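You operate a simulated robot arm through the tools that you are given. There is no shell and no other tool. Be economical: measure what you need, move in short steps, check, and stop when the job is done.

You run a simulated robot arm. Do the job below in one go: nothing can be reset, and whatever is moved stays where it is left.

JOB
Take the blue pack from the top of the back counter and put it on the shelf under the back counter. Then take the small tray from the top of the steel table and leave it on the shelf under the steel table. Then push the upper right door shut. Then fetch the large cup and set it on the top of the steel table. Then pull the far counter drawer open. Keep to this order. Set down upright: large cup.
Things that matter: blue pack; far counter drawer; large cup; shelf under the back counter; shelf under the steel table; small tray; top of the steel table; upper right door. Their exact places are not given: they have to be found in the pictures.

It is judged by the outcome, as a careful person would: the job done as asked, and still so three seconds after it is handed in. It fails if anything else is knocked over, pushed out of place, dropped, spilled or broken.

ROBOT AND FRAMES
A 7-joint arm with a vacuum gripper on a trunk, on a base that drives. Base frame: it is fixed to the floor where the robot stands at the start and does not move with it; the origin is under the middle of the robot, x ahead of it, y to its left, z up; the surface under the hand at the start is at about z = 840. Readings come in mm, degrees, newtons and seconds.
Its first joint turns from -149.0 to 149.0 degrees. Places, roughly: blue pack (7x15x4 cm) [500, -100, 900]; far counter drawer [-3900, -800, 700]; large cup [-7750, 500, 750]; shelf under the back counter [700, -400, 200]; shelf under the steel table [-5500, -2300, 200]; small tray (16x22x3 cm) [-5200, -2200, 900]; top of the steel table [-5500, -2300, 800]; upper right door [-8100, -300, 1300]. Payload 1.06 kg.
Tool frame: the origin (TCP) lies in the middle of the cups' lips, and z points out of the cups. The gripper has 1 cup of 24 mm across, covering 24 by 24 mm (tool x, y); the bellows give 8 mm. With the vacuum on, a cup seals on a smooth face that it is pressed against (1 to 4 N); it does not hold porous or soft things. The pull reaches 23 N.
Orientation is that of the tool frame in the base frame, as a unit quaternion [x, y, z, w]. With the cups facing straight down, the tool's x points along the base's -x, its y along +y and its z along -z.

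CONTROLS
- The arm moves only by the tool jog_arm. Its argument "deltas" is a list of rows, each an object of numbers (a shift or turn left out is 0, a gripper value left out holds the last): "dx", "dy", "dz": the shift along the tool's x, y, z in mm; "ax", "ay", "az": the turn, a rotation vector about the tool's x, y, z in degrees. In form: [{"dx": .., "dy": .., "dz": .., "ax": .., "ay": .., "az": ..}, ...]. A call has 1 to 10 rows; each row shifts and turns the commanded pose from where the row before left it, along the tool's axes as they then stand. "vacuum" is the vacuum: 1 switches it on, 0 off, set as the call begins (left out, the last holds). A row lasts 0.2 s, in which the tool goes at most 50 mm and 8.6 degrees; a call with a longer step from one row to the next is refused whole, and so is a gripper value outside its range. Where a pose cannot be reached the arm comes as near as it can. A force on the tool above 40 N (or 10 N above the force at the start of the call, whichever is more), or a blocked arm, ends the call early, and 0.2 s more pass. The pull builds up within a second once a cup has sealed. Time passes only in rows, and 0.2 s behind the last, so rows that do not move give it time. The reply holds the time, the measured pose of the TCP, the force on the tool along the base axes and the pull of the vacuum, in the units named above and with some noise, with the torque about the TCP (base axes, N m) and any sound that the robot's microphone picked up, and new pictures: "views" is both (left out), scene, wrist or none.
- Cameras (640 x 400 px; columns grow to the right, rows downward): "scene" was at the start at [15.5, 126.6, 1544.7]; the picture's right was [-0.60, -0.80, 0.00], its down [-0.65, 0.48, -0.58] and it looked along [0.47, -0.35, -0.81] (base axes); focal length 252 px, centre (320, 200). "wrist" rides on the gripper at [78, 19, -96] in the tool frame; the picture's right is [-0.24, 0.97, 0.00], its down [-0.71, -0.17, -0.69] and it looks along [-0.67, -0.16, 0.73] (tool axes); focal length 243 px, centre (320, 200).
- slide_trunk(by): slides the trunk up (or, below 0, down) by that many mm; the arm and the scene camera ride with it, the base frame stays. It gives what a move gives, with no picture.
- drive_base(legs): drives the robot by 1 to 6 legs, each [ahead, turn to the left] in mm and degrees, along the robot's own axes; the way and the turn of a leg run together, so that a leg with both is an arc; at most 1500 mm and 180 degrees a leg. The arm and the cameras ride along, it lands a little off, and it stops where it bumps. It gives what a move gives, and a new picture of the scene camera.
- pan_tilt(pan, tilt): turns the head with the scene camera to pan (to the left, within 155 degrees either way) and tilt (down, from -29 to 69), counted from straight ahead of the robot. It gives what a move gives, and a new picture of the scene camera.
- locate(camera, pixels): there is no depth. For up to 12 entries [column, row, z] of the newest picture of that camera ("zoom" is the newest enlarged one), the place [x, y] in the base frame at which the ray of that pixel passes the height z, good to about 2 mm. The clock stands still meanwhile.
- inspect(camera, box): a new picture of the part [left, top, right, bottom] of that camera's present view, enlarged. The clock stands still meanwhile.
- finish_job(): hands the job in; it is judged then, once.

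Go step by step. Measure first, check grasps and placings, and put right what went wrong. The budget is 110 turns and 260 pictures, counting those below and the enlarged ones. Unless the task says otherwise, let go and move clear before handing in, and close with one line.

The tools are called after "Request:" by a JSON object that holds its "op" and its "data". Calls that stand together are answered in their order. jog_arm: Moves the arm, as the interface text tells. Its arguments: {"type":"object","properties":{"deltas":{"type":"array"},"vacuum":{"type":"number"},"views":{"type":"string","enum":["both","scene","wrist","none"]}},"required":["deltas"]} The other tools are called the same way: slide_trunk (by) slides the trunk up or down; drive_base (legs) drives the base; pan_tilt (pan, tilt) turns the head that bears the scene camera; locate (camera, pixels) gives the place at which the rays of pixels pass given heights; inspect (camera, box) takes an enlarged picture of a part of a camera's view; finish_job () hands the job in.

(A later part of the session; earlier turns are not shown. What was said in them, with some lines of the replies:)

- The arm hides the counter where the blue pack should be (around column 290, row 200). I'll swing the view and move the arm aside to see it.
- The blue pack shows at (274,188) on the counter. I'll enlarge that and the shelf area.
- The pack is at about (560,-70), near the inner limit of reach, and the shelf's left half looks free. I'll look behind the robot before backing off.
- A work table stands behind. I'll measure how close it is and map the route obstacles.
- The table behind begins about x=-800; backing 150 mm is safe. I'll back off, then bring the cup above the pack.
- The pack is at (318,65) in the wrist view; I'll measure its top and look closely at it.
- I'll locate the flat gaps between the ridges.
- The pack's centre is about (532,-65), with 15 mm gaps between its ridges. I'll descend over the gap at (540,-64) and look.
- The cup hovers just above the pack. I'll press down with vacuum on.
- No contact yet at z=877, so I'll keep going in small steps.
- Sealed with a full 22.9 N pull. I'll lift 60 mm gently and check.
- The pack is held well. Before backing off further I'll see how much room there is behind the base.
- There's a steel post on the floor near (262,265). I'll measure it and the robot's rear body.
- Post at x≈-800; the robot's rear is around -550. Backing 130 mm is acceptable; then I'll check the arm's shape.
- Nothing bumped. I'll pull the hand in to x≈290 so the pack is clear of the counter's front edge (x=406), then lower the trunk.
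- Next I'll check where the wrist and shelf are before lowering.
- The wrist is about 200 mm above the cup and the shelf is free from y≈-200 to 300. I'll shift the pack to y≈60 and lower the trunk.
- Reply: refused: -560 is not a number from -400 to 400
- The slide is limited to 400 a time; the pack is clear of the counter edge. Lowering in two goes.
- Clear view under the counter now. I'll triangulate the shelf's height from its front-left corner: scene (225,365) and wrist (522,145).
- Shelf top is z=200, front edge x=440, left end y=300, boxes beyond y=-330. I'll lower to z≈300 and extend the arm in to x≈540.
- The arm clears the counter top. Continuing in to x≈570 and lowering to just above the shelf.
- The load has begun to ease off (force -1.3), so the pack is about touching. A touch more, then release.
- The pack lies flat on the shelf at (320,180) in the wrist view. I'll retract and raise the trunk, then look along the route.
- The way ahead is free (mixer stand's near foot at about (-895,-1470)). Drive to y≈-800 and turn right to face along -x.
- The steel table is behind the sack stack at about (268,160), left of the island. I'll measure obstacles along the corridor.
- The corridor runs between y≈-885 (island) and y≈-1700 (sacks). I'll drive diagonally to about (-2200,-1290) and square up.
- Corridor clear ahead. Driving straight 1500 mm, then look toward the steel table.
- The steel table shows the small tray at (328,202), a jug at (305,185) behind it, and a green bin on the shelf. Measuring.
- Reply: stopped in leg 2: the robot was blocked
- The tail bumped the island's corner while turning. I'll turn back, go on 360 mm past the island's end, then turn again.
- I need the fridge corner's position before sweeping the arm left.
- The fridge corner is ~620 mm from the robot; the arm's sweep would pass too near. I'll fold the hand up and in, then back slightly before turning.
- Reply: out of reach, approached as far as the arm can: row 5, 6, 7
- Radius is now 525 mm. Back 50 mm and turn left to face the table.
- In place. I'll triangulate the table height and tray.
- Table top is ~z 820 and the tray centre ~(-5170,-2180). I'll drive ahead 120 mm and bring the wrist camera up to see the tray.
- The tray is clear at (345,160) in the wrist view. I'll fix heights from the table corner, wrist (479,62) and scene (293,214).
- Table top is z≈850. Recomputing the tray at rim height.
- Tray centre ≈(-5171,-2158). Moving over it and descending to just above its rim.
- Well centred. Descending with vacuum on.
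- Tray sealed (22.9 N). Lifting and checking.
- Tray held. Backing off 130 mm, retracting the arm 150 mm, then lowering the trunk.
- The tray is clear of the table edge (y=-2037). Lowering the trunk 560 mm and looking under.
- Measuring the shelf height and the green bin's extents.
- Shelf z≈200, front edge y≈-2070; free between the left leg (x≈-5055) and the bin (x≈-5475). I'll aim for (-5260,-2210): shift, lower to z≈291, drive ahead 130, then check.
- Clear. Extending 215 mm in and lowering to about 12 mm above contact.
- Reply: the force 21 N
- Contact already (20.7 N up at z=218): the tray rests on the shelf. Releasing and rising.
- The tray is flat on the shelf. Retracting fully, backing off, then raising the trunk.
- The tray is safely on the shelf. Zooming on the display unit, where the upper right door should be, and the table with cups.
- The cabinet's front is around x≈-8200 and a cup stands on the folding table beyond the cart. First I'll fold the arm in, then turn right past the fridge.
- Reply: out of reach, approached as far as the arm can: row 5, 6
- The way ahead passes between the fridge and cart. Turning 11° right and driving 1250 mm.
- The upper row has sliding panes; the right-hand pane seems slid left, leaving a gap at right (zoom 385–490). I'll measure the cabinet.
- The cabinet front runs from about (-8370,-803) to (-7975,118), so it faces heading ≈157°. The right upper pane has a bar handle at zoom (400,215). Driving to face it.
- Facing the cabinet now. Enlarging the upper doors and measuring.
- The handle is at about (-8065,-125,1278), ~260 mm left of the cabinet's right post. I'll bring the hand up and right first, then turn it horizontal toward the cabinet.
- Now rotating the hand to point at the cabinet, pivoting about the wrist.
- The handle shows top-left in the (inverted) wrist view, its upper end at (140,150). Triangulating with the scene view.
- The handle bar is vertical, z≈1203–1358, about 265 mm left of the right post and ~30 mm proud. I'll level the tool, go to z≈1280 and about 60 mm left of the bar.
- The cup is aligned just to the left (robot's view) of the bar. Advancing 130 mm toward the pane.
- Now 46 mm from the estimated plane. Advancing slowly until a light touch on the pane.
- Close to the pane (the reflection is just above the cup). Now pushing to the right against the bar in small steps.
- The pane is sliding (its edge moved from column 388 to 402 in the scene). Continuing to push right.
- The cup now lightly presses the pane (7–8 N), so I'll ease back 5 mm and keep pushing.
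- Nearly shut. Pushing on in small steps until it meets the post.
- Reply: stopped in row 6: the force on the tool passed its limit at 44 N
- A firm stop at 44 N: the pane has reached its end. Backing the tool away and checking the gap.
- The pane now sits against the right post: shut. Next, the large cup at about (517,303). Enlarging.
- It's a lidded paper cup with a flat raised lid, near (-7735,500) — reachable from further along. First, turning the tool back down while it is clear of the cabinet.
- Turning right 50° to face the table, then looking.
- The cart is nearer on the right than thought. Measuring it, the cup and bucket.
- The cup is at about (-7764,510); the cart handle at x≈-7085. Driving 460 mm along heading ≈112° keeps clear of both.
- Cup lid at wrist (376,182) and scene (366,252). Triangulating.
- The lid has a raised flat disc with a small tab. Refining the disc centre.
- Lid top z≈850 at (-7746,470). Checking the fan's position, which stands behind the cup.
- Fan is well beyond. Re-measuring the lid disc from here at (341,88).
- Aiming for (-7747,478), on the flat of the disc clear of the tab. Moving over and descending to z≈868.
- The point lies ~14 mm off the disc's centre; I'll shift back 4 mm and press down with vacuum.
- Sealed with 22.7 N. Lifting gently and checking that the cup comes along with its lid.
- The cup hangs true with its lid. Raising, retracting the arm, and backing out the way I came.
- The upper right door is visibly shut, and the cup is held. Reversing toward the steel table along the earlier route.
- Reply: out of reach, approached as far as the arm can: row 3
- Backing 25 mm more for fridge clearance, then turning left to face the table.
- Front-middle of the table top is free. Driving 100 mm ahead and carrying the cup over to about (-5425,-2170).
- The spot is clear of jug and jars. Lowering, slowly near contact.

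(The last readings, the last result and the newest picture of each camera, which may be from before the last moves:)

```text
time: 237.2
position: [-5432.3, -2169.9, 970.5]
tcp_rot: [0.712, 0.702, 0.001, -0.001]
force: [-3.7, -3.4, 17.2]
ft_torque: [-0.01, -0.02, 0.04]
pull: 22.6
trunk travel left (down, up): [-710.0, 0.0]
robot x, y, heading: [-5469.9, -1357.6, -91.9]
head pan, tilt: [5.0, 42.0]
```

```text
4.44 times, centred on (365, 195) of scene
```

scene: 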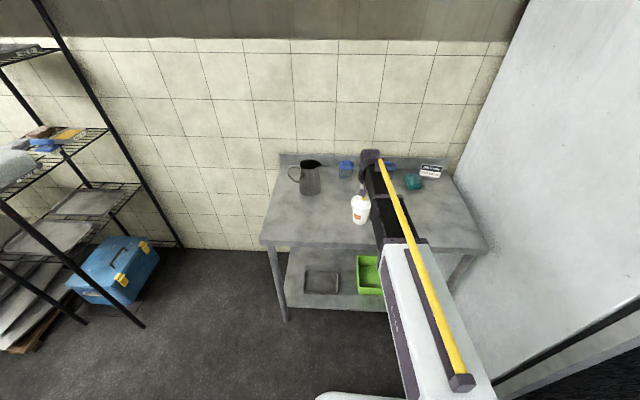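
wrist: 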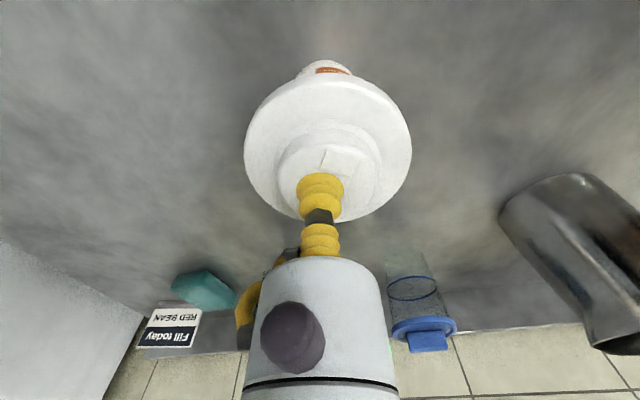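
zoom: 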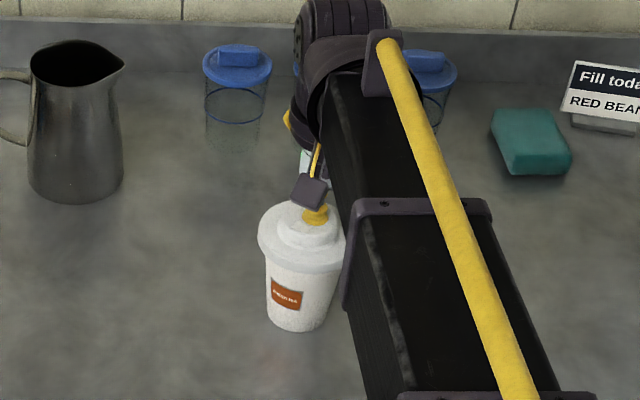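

The cup is standing on the table (17 N contact). Easing up 2 mm, releasing, and rising.

Request:
{"op": "jog_arm", "data": {"deltas": [{"dz": -2}, {}, {}, {}, {"dz": -3}, {"dz": -8}, {"dz": -20}, {"dz": -40}, {"dz": -40}, {}], "vacuum": 0, "views": "both"}}

```text
time: 239.4
position: [-5431.0, -2169.7, 1080.0]
tcp_rot: [0.713, 0.701, 0.002, -0.003]
force: [0.7, -0.2, 0.7]
ft_torque: [-0.02, 0.02, -0.03]
pull: 0.2
trunk travel left (down, up): [-710.0, 0.0]
robot x, y, heading: [-5472.4, -1359.7, -92.2]
head pan, tilt: [5.0, 42.0]
```

scene: 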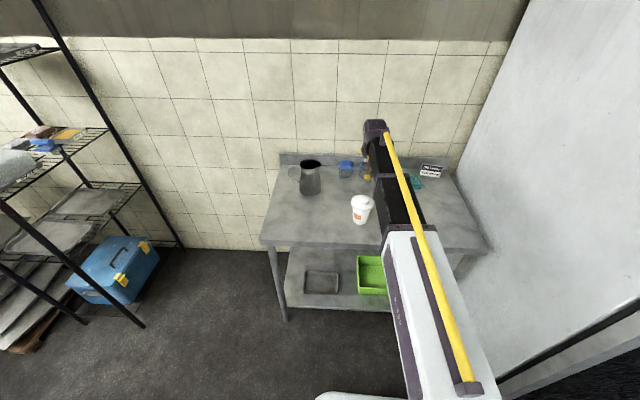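
wrist: 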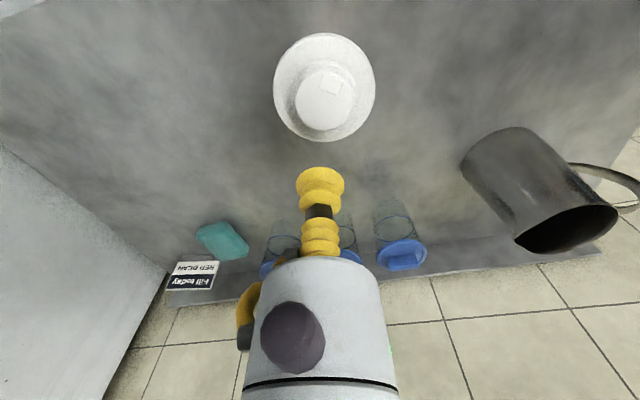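

The cup stands upright on the steel table. Retracting the arm, backing off, and turning left toward the island to find the drawer.

Request:
{"op": "jog_arm", "data": {"deltas": [{"dx": 45}, {"dx": 45}, {"dx": 45}, {"dx": 45}, {"dx": 45}, {"dx": 45}, {"dx": 10}], "views": "none"}}

Request:
{"op": "drive_base", "data": {"legs": [[-100, 0], [0, 78]]}}

Request:
{"op": "pan_tilt", "data": {"pan": 15, "tilt": 25}}

```text
time: 241.0
position: [-5426.8, -1889.6, 1082.6]
tcp_rot: [0.714, 0.7, 0.003, -0.004]
force: [0.5, 0.5, -0.2]
ft_torque: [0.01, 0.01, 0.01]
pull: 0.0
trunk travel left (down, up): [-710.0, 0.0]
robot x, y, heading: [-5470.5, -1359.4, -91.8]
head pan, tilt: [5.0, 42.0]
```

```text
time: 245.6
position: [-4938.8, -1312.5, 1084.0]
tcp_rot: [0.1, 0.995, -0.001, -0.004]
force: [-0.1, 1.1, 0.1]
ft_torque: [-0.01, 0.01, 0.01]
pull: 0.1
trunk travel left (down, up): [-710.0, 0.0]
robot x, y, heading: [-5469.4, -1256.9, -12.4]
head pan, tilt: [5.0, 42.0]
```

scene: 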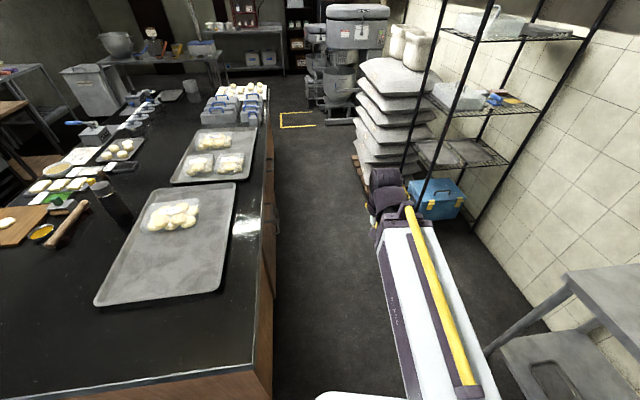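

```text
time: 246.3
position: [-4938.2, -1313.6, 1083.5]
tcp_rot: [0.101, 0.995, 0.0, -0.004]
force: [0.0, 0.9, 0.4]
ft_torque: [0.03, 0.03, -0.02]
pull: 0.0
trunk travel left (down, up): [-710.0, 0.0]
robot x, y, heading: [-5465.9, -1256.6, -12.6]
head pan, tilt: [15.0, 25.0]
```

scene: 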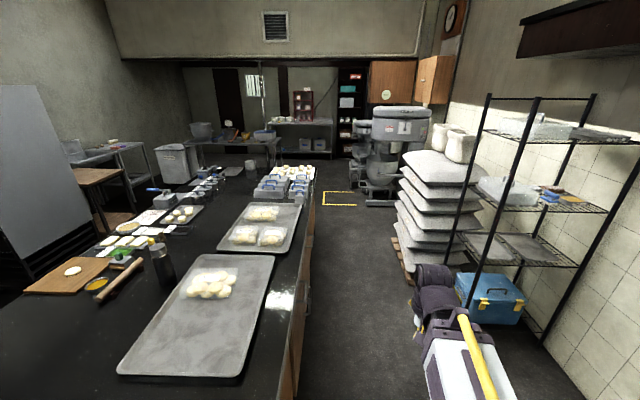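

Request:
{"op": "locate", "data": {"camera": "scene", "pixels": [[405, 272, 0], [440, 265, 0], [475, 320, 0], [290, 290, 850], [255, 385, 850]]}}

Request:
{"op": "drive_base", "data": {"legs": [[900, 0]]}}

Request:
{"op": "pan_tilt", "data": {"pan": 60, "tilt": 40}}

```text
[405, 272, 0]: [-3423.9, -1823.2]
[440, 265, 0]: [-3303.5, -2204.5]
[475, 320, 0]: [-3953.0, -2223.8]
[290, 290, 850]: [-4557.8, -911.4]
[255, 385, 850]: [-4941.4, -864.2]
```

```text
time: 251.0
position: [-4083.8, -1513.4, 1081.9]
tcp_rot: [0.107, 0.994, 0.0, -0.003]
force: [0.2, 0.2, 0.8]
ft_torque: [0.05, -0.02, 0.01]
pull: 0.0
trunk travel left (down, up): [-710.0, 0.0]
robot x, y, heading: [-4611.9, -1454.1, -13.1]
head pan, tilt: [15.0, 25.0]
```

scene: 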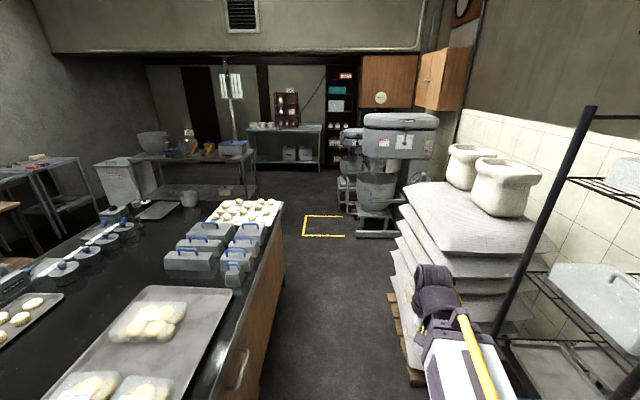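

```text
time: 252.1
position: [-4084.2, -1512.1, 1083.1]
tcp_rot: [0.106, 0.994, 0.0, -0.004]
force: [-0.1, 0.3, 0.3]
ft_torque: [0.02, 0.01, -0.02]
pull: 0.0
trunk travel left (down, up): [-710.0, 0.0]
robot x, y, heading: [-4615.3, -1450.0, -13.3]
head pan, tilt: [60.0, 40.0]
```

scene: 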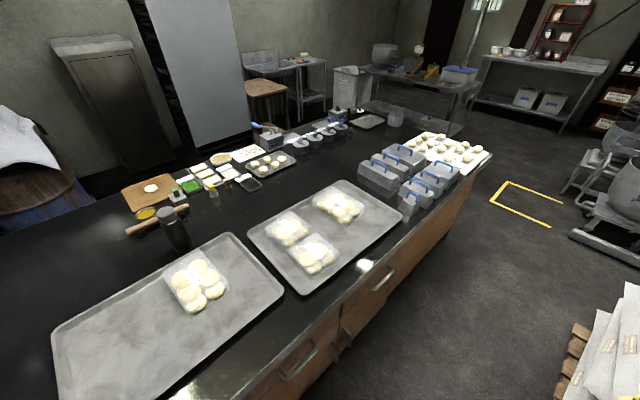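

Two drawer handles on the island front, at (300,360) and (380,278). Measuring which one matches.

Request:
{"op": "inspect", "data": {"camera": "scene", "box": [200, 220, 500, 400]}}

Request:
{"op": "locate", "data": {"camera": "scene", "pixels": [[300, 362, 720], [380, 280, 720], [300, 362, 680], [380, 280, 680], [470, 190, 720], [345, 340, 500]]}}

```text
2.13 times, centred on (350, 310) of scene
```

zoom: 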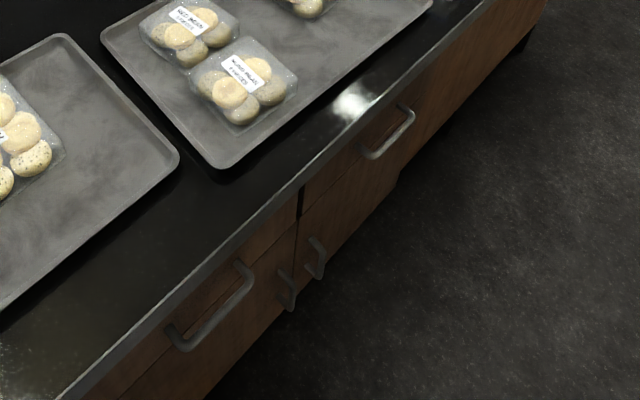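

```text
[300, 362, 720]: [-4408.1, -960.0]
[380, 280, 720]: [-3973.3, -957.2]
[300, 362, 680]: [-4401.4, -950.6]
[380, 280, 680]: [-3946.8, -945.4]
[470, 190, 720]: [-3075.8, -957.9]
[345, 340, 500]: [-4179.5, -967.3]
```

Handles are at x≈-4405 and x≈-3960; the given place (-3900,-800) fits the second. I can reach it diagonally from here. I'll lower the trunk and turn the tool to face the island (+y).

Request:
{"op": "slide_trunk", "data": {"by": -330}}

Request:
{"op": "jog_arm", "data": {"deltas": [{"dy": 15, "ax": -8, "az": -2}, {"dy": 20, "ax": -8, "az": -2}, {"dy": 20, "ax": -8}, {"dy": 20, "ax": -8}, {"dy": 20, "ax": -8}, {"dy": 20, "ax": -8}, {"dy": 20, "ax": -8}, {"dy": 20, "ax": -8}, {"dy": 20, "ax": -8}, {"dy": 20, "ax": -8}], "views": "both"}}

```text
time: 255.3
position: [-4083.3, -1511.5, 751.8]
tcp_rot: [0.106, 0.994, 0.0, -0.004]
force: [0.2, 0.0, 0.3]
ft_torque: [-0.02, 0.01, 0.01]
pull: 0.0
trunk travel left (down, up): [-380.0, 330.0]
robot x, y, heading: [-4608.1, -1452.0, -12.9]
head pan, tilt: [60.0, 40.0]
```

```text
time: 257.6
position: [-4058.0, -1369.4, 861.0]
tcp_rot: [0.055, 0.763, 0.642, 0.047]
force: [0.3, 0.1, 1.1]
ft_torque: [0.01, -0.02, 0.02]
pull: 0.1
trunk travel left (down, up): [-380.0, 330.0]
robot x, y, heading: [-4613.5, -1453.8, -13.4]
head pan, tilt: [60.0, 40.0]
```

scene: 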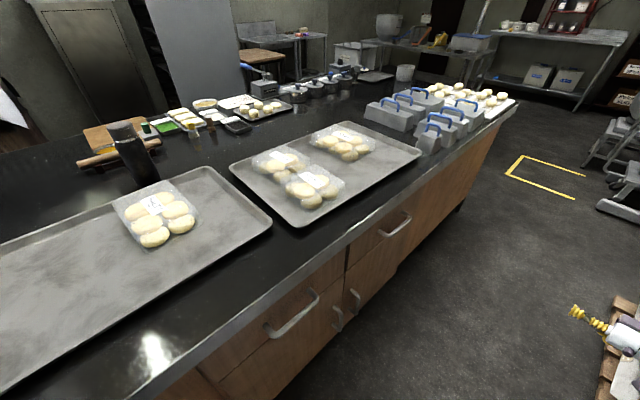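
wrist: 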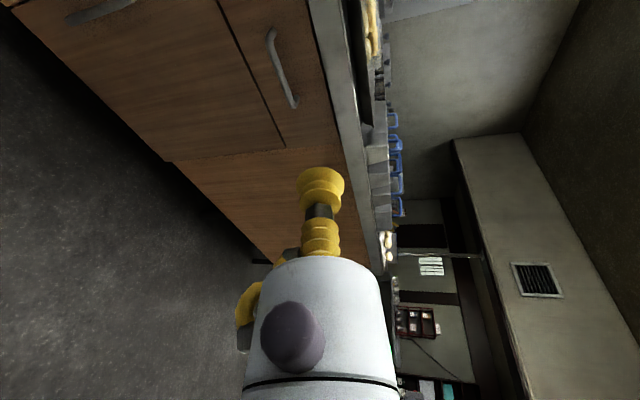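

The right drawer's handle is at (282,68) in the wrist view (image right = up). Squaring the tool to +y and triangulating.

Request:
{"op": "jog_arm", "data": {"deltas": [{"ax": -5, "ay": 4}, {"ax": -5, "ay": 4.3}, {}], "views": "both"}}

Request:
{"op": "inspect", "data": {"camera": "scene", "box": [330, 190, 450, 290]}}

```text
time: 258.4
position: [-4061.9, -1370.3, 860.6]
tcp_rot: [0.003, 0.707, 0.707, -0.004]
force: [0.3, 0.0, 0.3]
ft_torque: [0.01, 0.03, -0.02]
pull: 0.1
trunk travel left (down, up): [-380.0, 330.0]
robot x, y, heading: [-4612.5, -1453.5, -13.1]
head pan, tilt: [60.0, 40.0]
```

scene: 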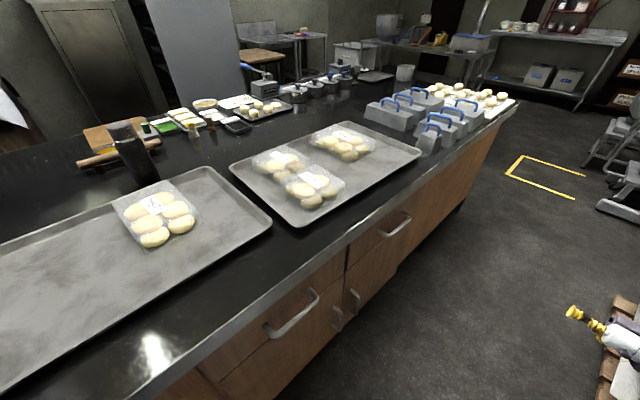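
wrist: 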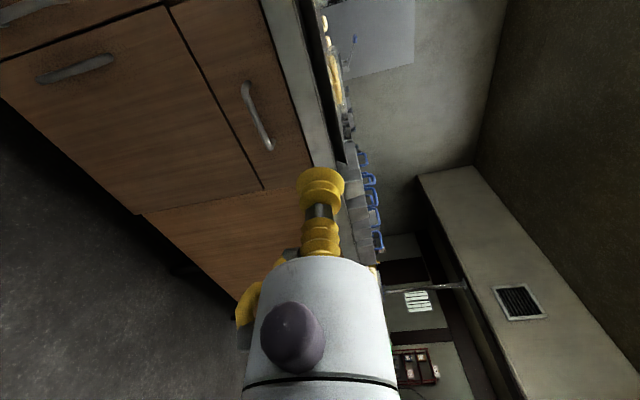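

```text
4.00 times, centred on (390, 240) of scene
```

zoom: 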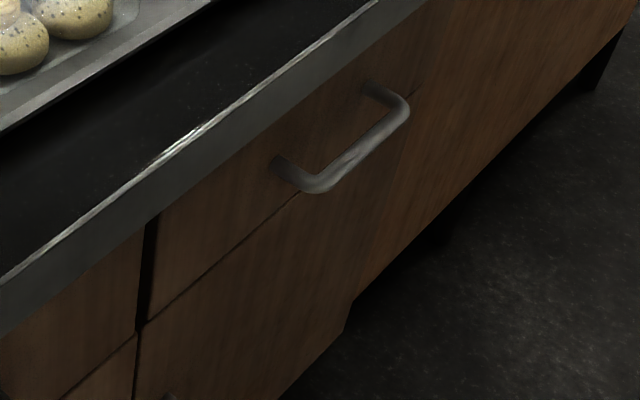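

Request:
{"op": "locate", "data": {"camera": "scene", "pixels": [[398.8, 227.5, 680], [398.8, 227.5, 720], [398.8, 227.5, 760], [345, 272, 700], [347, 247, 790]]}}

Request:
{"op": "locate", "data": {"camera": "wrist", "pixels": [[256, 117, 680], [256, 117, 720], [256, 117, 760], [262, 190, 680], [262, 190, 720], [170, 5, 680], [170, 5, 720], [300, 150, 780], [300, 150, 800]]}}

```text
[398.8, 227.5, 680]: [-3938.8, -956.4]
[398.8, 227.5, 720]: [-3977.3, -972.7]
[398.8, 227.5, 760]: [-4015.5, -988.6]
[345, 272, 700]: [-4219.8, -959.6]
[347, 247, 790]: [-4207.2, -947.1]
```

```text
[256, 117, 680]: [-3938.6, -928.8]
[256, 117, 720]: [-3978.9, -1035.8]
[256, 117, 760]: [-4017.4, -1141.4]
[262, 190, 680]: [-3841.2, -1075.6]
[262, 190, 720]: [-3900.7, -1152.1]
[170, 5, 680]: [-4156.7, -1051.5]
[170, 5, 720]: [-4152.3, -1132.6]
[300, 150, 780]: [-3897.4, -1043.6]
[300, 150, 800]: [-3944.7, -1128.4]
```

Handle centre ≈(-3950,-961,692); the drawer front spans x≈-4163…-3723, z≈610–770. I'll aim the cup at plain wood left of the handle: (-4062, y, 690). Lowering and approaching.

Request:
{"op": "jog_arm", "data": {"deltas": [{"dy": -45}, {"dy": -45}, {"dy": -45}, {"dy": -36}, {"dz": 45}, {"dz": 45}, {"dz": 45}, {"dz": 45}, {"dz": 45}, {}], "views": "both"}}

```text
time: 260.6
position: [-4060.2, -1145.9, 689.4]
tcp_rot: [0.003, 0.707, 0.707, -0.003]
force: [0.0, 0.0, -0.1]
ft_torque: [0.04, -0.01, -0.02]
pull: 0.0
trunk travel left (down, up): [-380.0, 330.0]
robot x, y, heading: [-4610.3, -1454.5, -13.2]
head pan, tilt: [60.0, 40.0]
```

scene: 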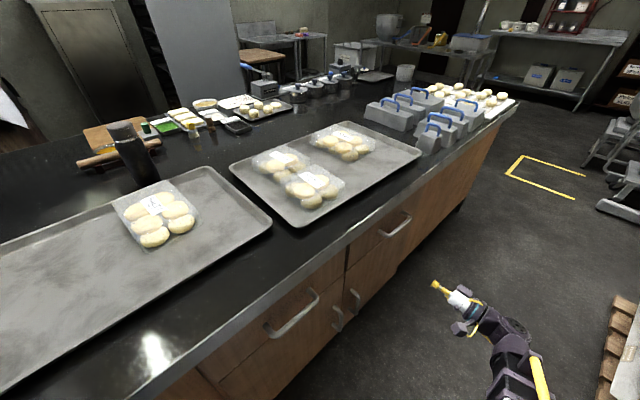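
wrist: 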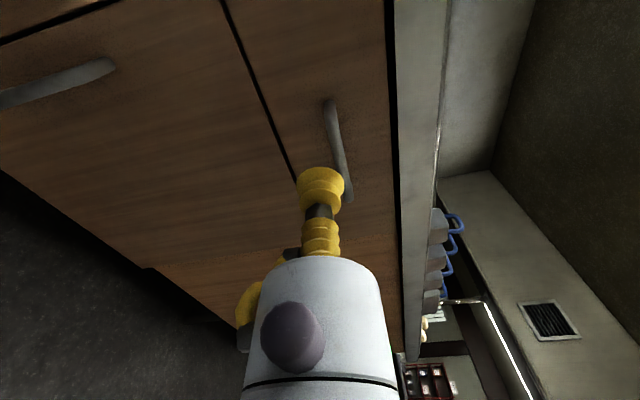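

The projected contact at (320,65) is plain drawer wood between seam and handle. Advancing 190 mm.

Request:
{"op": "jog_arm", "data": {"deltas": [{"dz": 45}, {"dz": 45}, {"dz": 45}, {"dz": 30}, {"dz": 20}, {}], "views": "wrist"}}

```text
time: 261.9
position: [-4062.7, -960.1, 687.0]
tcp_rot: [0.002, 0.708, 0.707, -0.003]
force: [0.4, 0.0, -0.2]
ft_torque: [0.01, 0.03, 0.0]
pull: 0.0
trunk travel left (down, up): [-380.0, 330.0]
robot x, y, heading: [-4610.9, -1457.4, -13.3]
head pan, tilt: [60.0, 40.0]
```

wrist: 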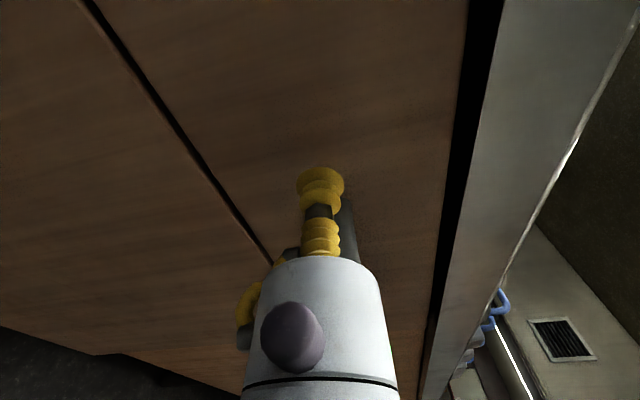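

Near the face. Creeping on with vacuum.

Request:
{"op": "jog_arm", "data": {"deltas": [{"dz": 8}, {"dz": 6}, {"dz": 5}, {"dz": 4}, {"dz": 3}, {"dz": 3}, {}, {}], "vacuum": 1, "views": "none"}}

```text
time: 263.8
position: [-4063.8, -930.4, 688.2]
tcp_rot: [0.002, 0.708, 0.707, -0.003]
force: [-0.6, 0.3, -0.5]
ft_torque: [0.0, 0.02, -0.04]
pull: 0.0
trunk travel left (down, up): [-380.0, 330.0]
robot x, y, heading: [-4615.0, -1455.4, -13.1]
head pan, tilt: [60.0, 40.0]
```

Request:
{"op": "jog_arm", "data": {"deltas": [{"dz": 3}, {"dz": 3}, {"dz": 3}, {"dz": 3}, {"dz": 3}, {}, {}, {}], "views": "wrist"}}

```text
time: 265.6
position: [-4064.8, -916.1, 689.7]
tcp_rot: [0.004, 0.707, 0.707, -0.004]
force: [3.6, -11.9, -3.6]
ft_torque: [0.04, -0.18, 0.01]
pull: 23.2
trunk travel left (down, up): [-380.0, 330.0]
robot x, y, heading: [-4614.0, -1452.1, -13.1]
head pan, tilt: [60.0, 40.0]
```

wrist: 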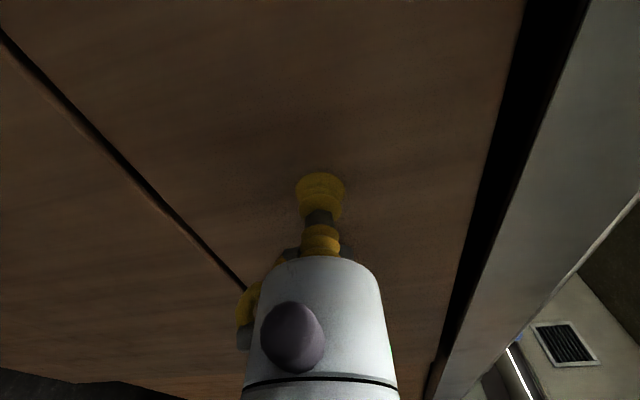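

Sealed on the drawer front with 23.2 N. Pulling back slowly.

Request:
{"op": "jog_arm", "data": {"deltas": [{"dz": -4}, {"dz": -5}, {"dz": -6}, {"dz": -8}, {"dz": -10}, {"dz": -10}, {"dz": -10}, {}], "views": "both"}}

```text
time: 267.4
position: [-4063.8, -969.7, 688.1]
tcp_rot: [0.002, 0.707, 0.707, -0.003]
force: [-4.0, -0.7, 6.5]
ft_torque: [-0.02, -0.06, 0.03]
pull: 22.9
trunk travel left (down, up): [-380.0, 330.0]
robot x, y, heading: [-4613.6, -1453.7, -13.0]
head pan, tilt: [60.0, 40.0]
```

scene: 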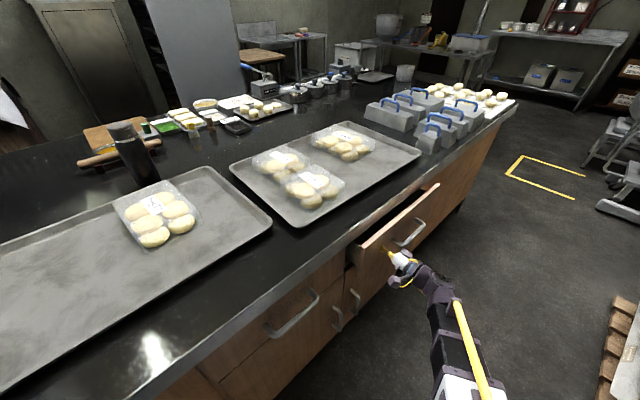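
wrist: 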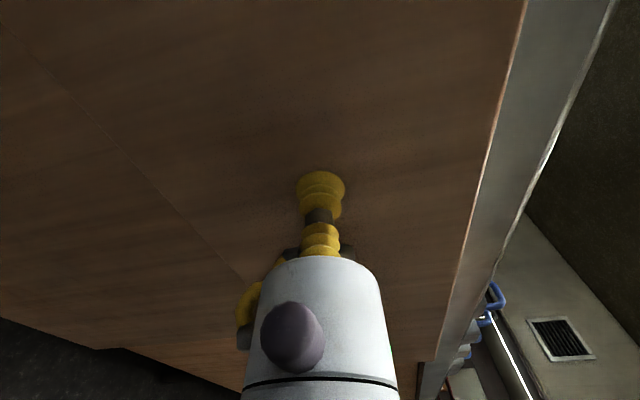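

The drawer is opening with the cup. Continuing to pull.

Request:
{"op": "jog_arm", "data": {"deltas": [{"dz": -12}, {"dz": -15}, {"dz": -15}, {"dz": -15}, {"dz": -15}, {"dz": -15}, {"dz": -15}, {"dz": -15}, {"dz": -12}, {}], "views": "scene"}}

```text
time: 269.6
position: [-4064.1, -1097.9, 689.2]
tcp_rot: [0.003, 0.707, 0.707, -0.003]
force: [2.0, -0.2, 3.7]
ft_torque: [0.03, -0.09, 0.04]
pull: 22.9
trunk travel left (down, up): [-380.0, 330.0]
robot x, y, heading: [-4607.4, -1451.1, -13.2]
head pan, tilt: [60.0, 40.0]
```

scene: 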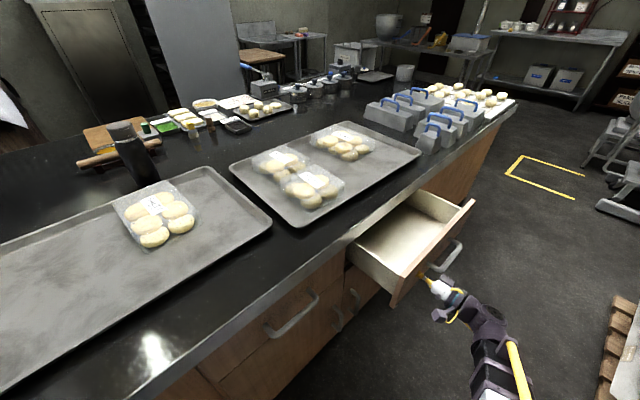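

Open about 180 mm. Pulling further, toward its stop.

Request:
{"op": "jog_arm", "data": {"deltas": [{"dz": -15}, {"dz": -15}, {"dz": -15}, {"dz": -15}, {"dz": -15}, {"dz": -15}, {"dz": -12}, {"dz": -10}, {}], "views": "scene"}}

```text
time: 271.6
position: [-4064.2, -1210.4, 689.1]
tcp_rot: [0.003, 0.707, 0.707, -0.004]
force: [-2.3, -0.3, 2.6]
ft_torque: [-0.01, 0.06, 0.05]
pull: 23.1
trunk travel left (down, up): [-380.0, 330.0]
robot x, y, heading: [-4616.0, -1453.9, -13.2]
head pan, tilt: [60.0, 40.0]
```

scene: 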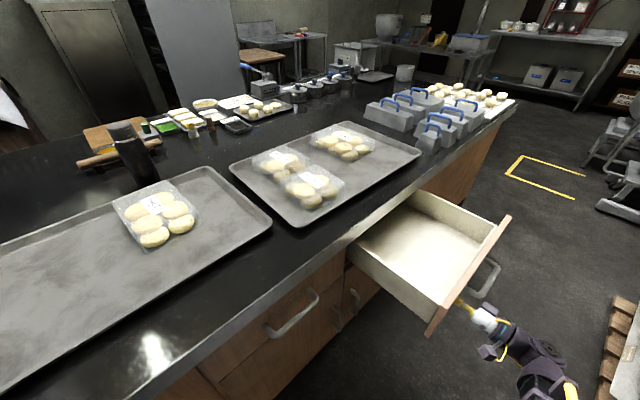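

Open about 290 mm. Pulling on gently to find its stop.

Request:
{"op": "jog_arm", "data": {"deltas": [{"dz": -10}, {"dz": -10}, {"dz": -10}, {"dz": -10}, {"dz": -8}, {"dz": -8}, {"dz": -8}, {"dz": -8}, {}], "views": "scene"}}

```text
time: 273.6
position: [-4063.2, -1281.6, 689.8]
tcp_rot: [0.003, 0.707, 0.707, -0.003]
force: [0.0, -0.6, -0.3]
ft_torque: [0.0, 0.01, -0.03]
pull: 0.0
trunk travel left (down, up): [-380.0, 330.0]
robot x, y, heading: [-4611.8, -1455.6, -13.2]
head pan, tilt: [60.0, 40.0]
5 turns are left
```

scene: 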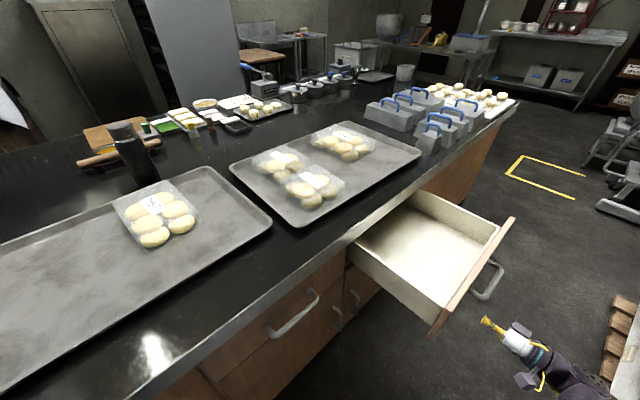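

The drawer reached its stop (the cup let go on its own) and stands fully open, with the hand now clear. Switching the vacuum off and handing in.

Request:
{"op": "jog_arm", "data": {"deltas": [{"dz": -20}, {}], "vacuum": 0, "views": "none"}}

Request:
{"op": "finish_job", "data": {}}

```text
time: 274.1
position: [-4062.8, -1301.4, 689.1]
tcp_rot: [0.002, 0.707, 0.707, -0.004]
force: [0.7, 0.1, 0.1]
ft_torque: [-0.01, -0.03, 0.01]
pull: 0.2
trunk travel left (down, up): [-380.0, 330.0]
robot x, y, heading: [-4613.3, -1453.7, -13.1]
head pan, tilt: [60.0, 40.0]
```

```text
The job is handed in.
```

All five steps are done in order and handed in: pack and tray are on their shelves, the door is shut, the cup stands upright on the steel table, and the drawer (of two on that counter, the one nearest the given place) is fully open; while turning, the robot's tail bumped the island once, and I saw nothing moved.
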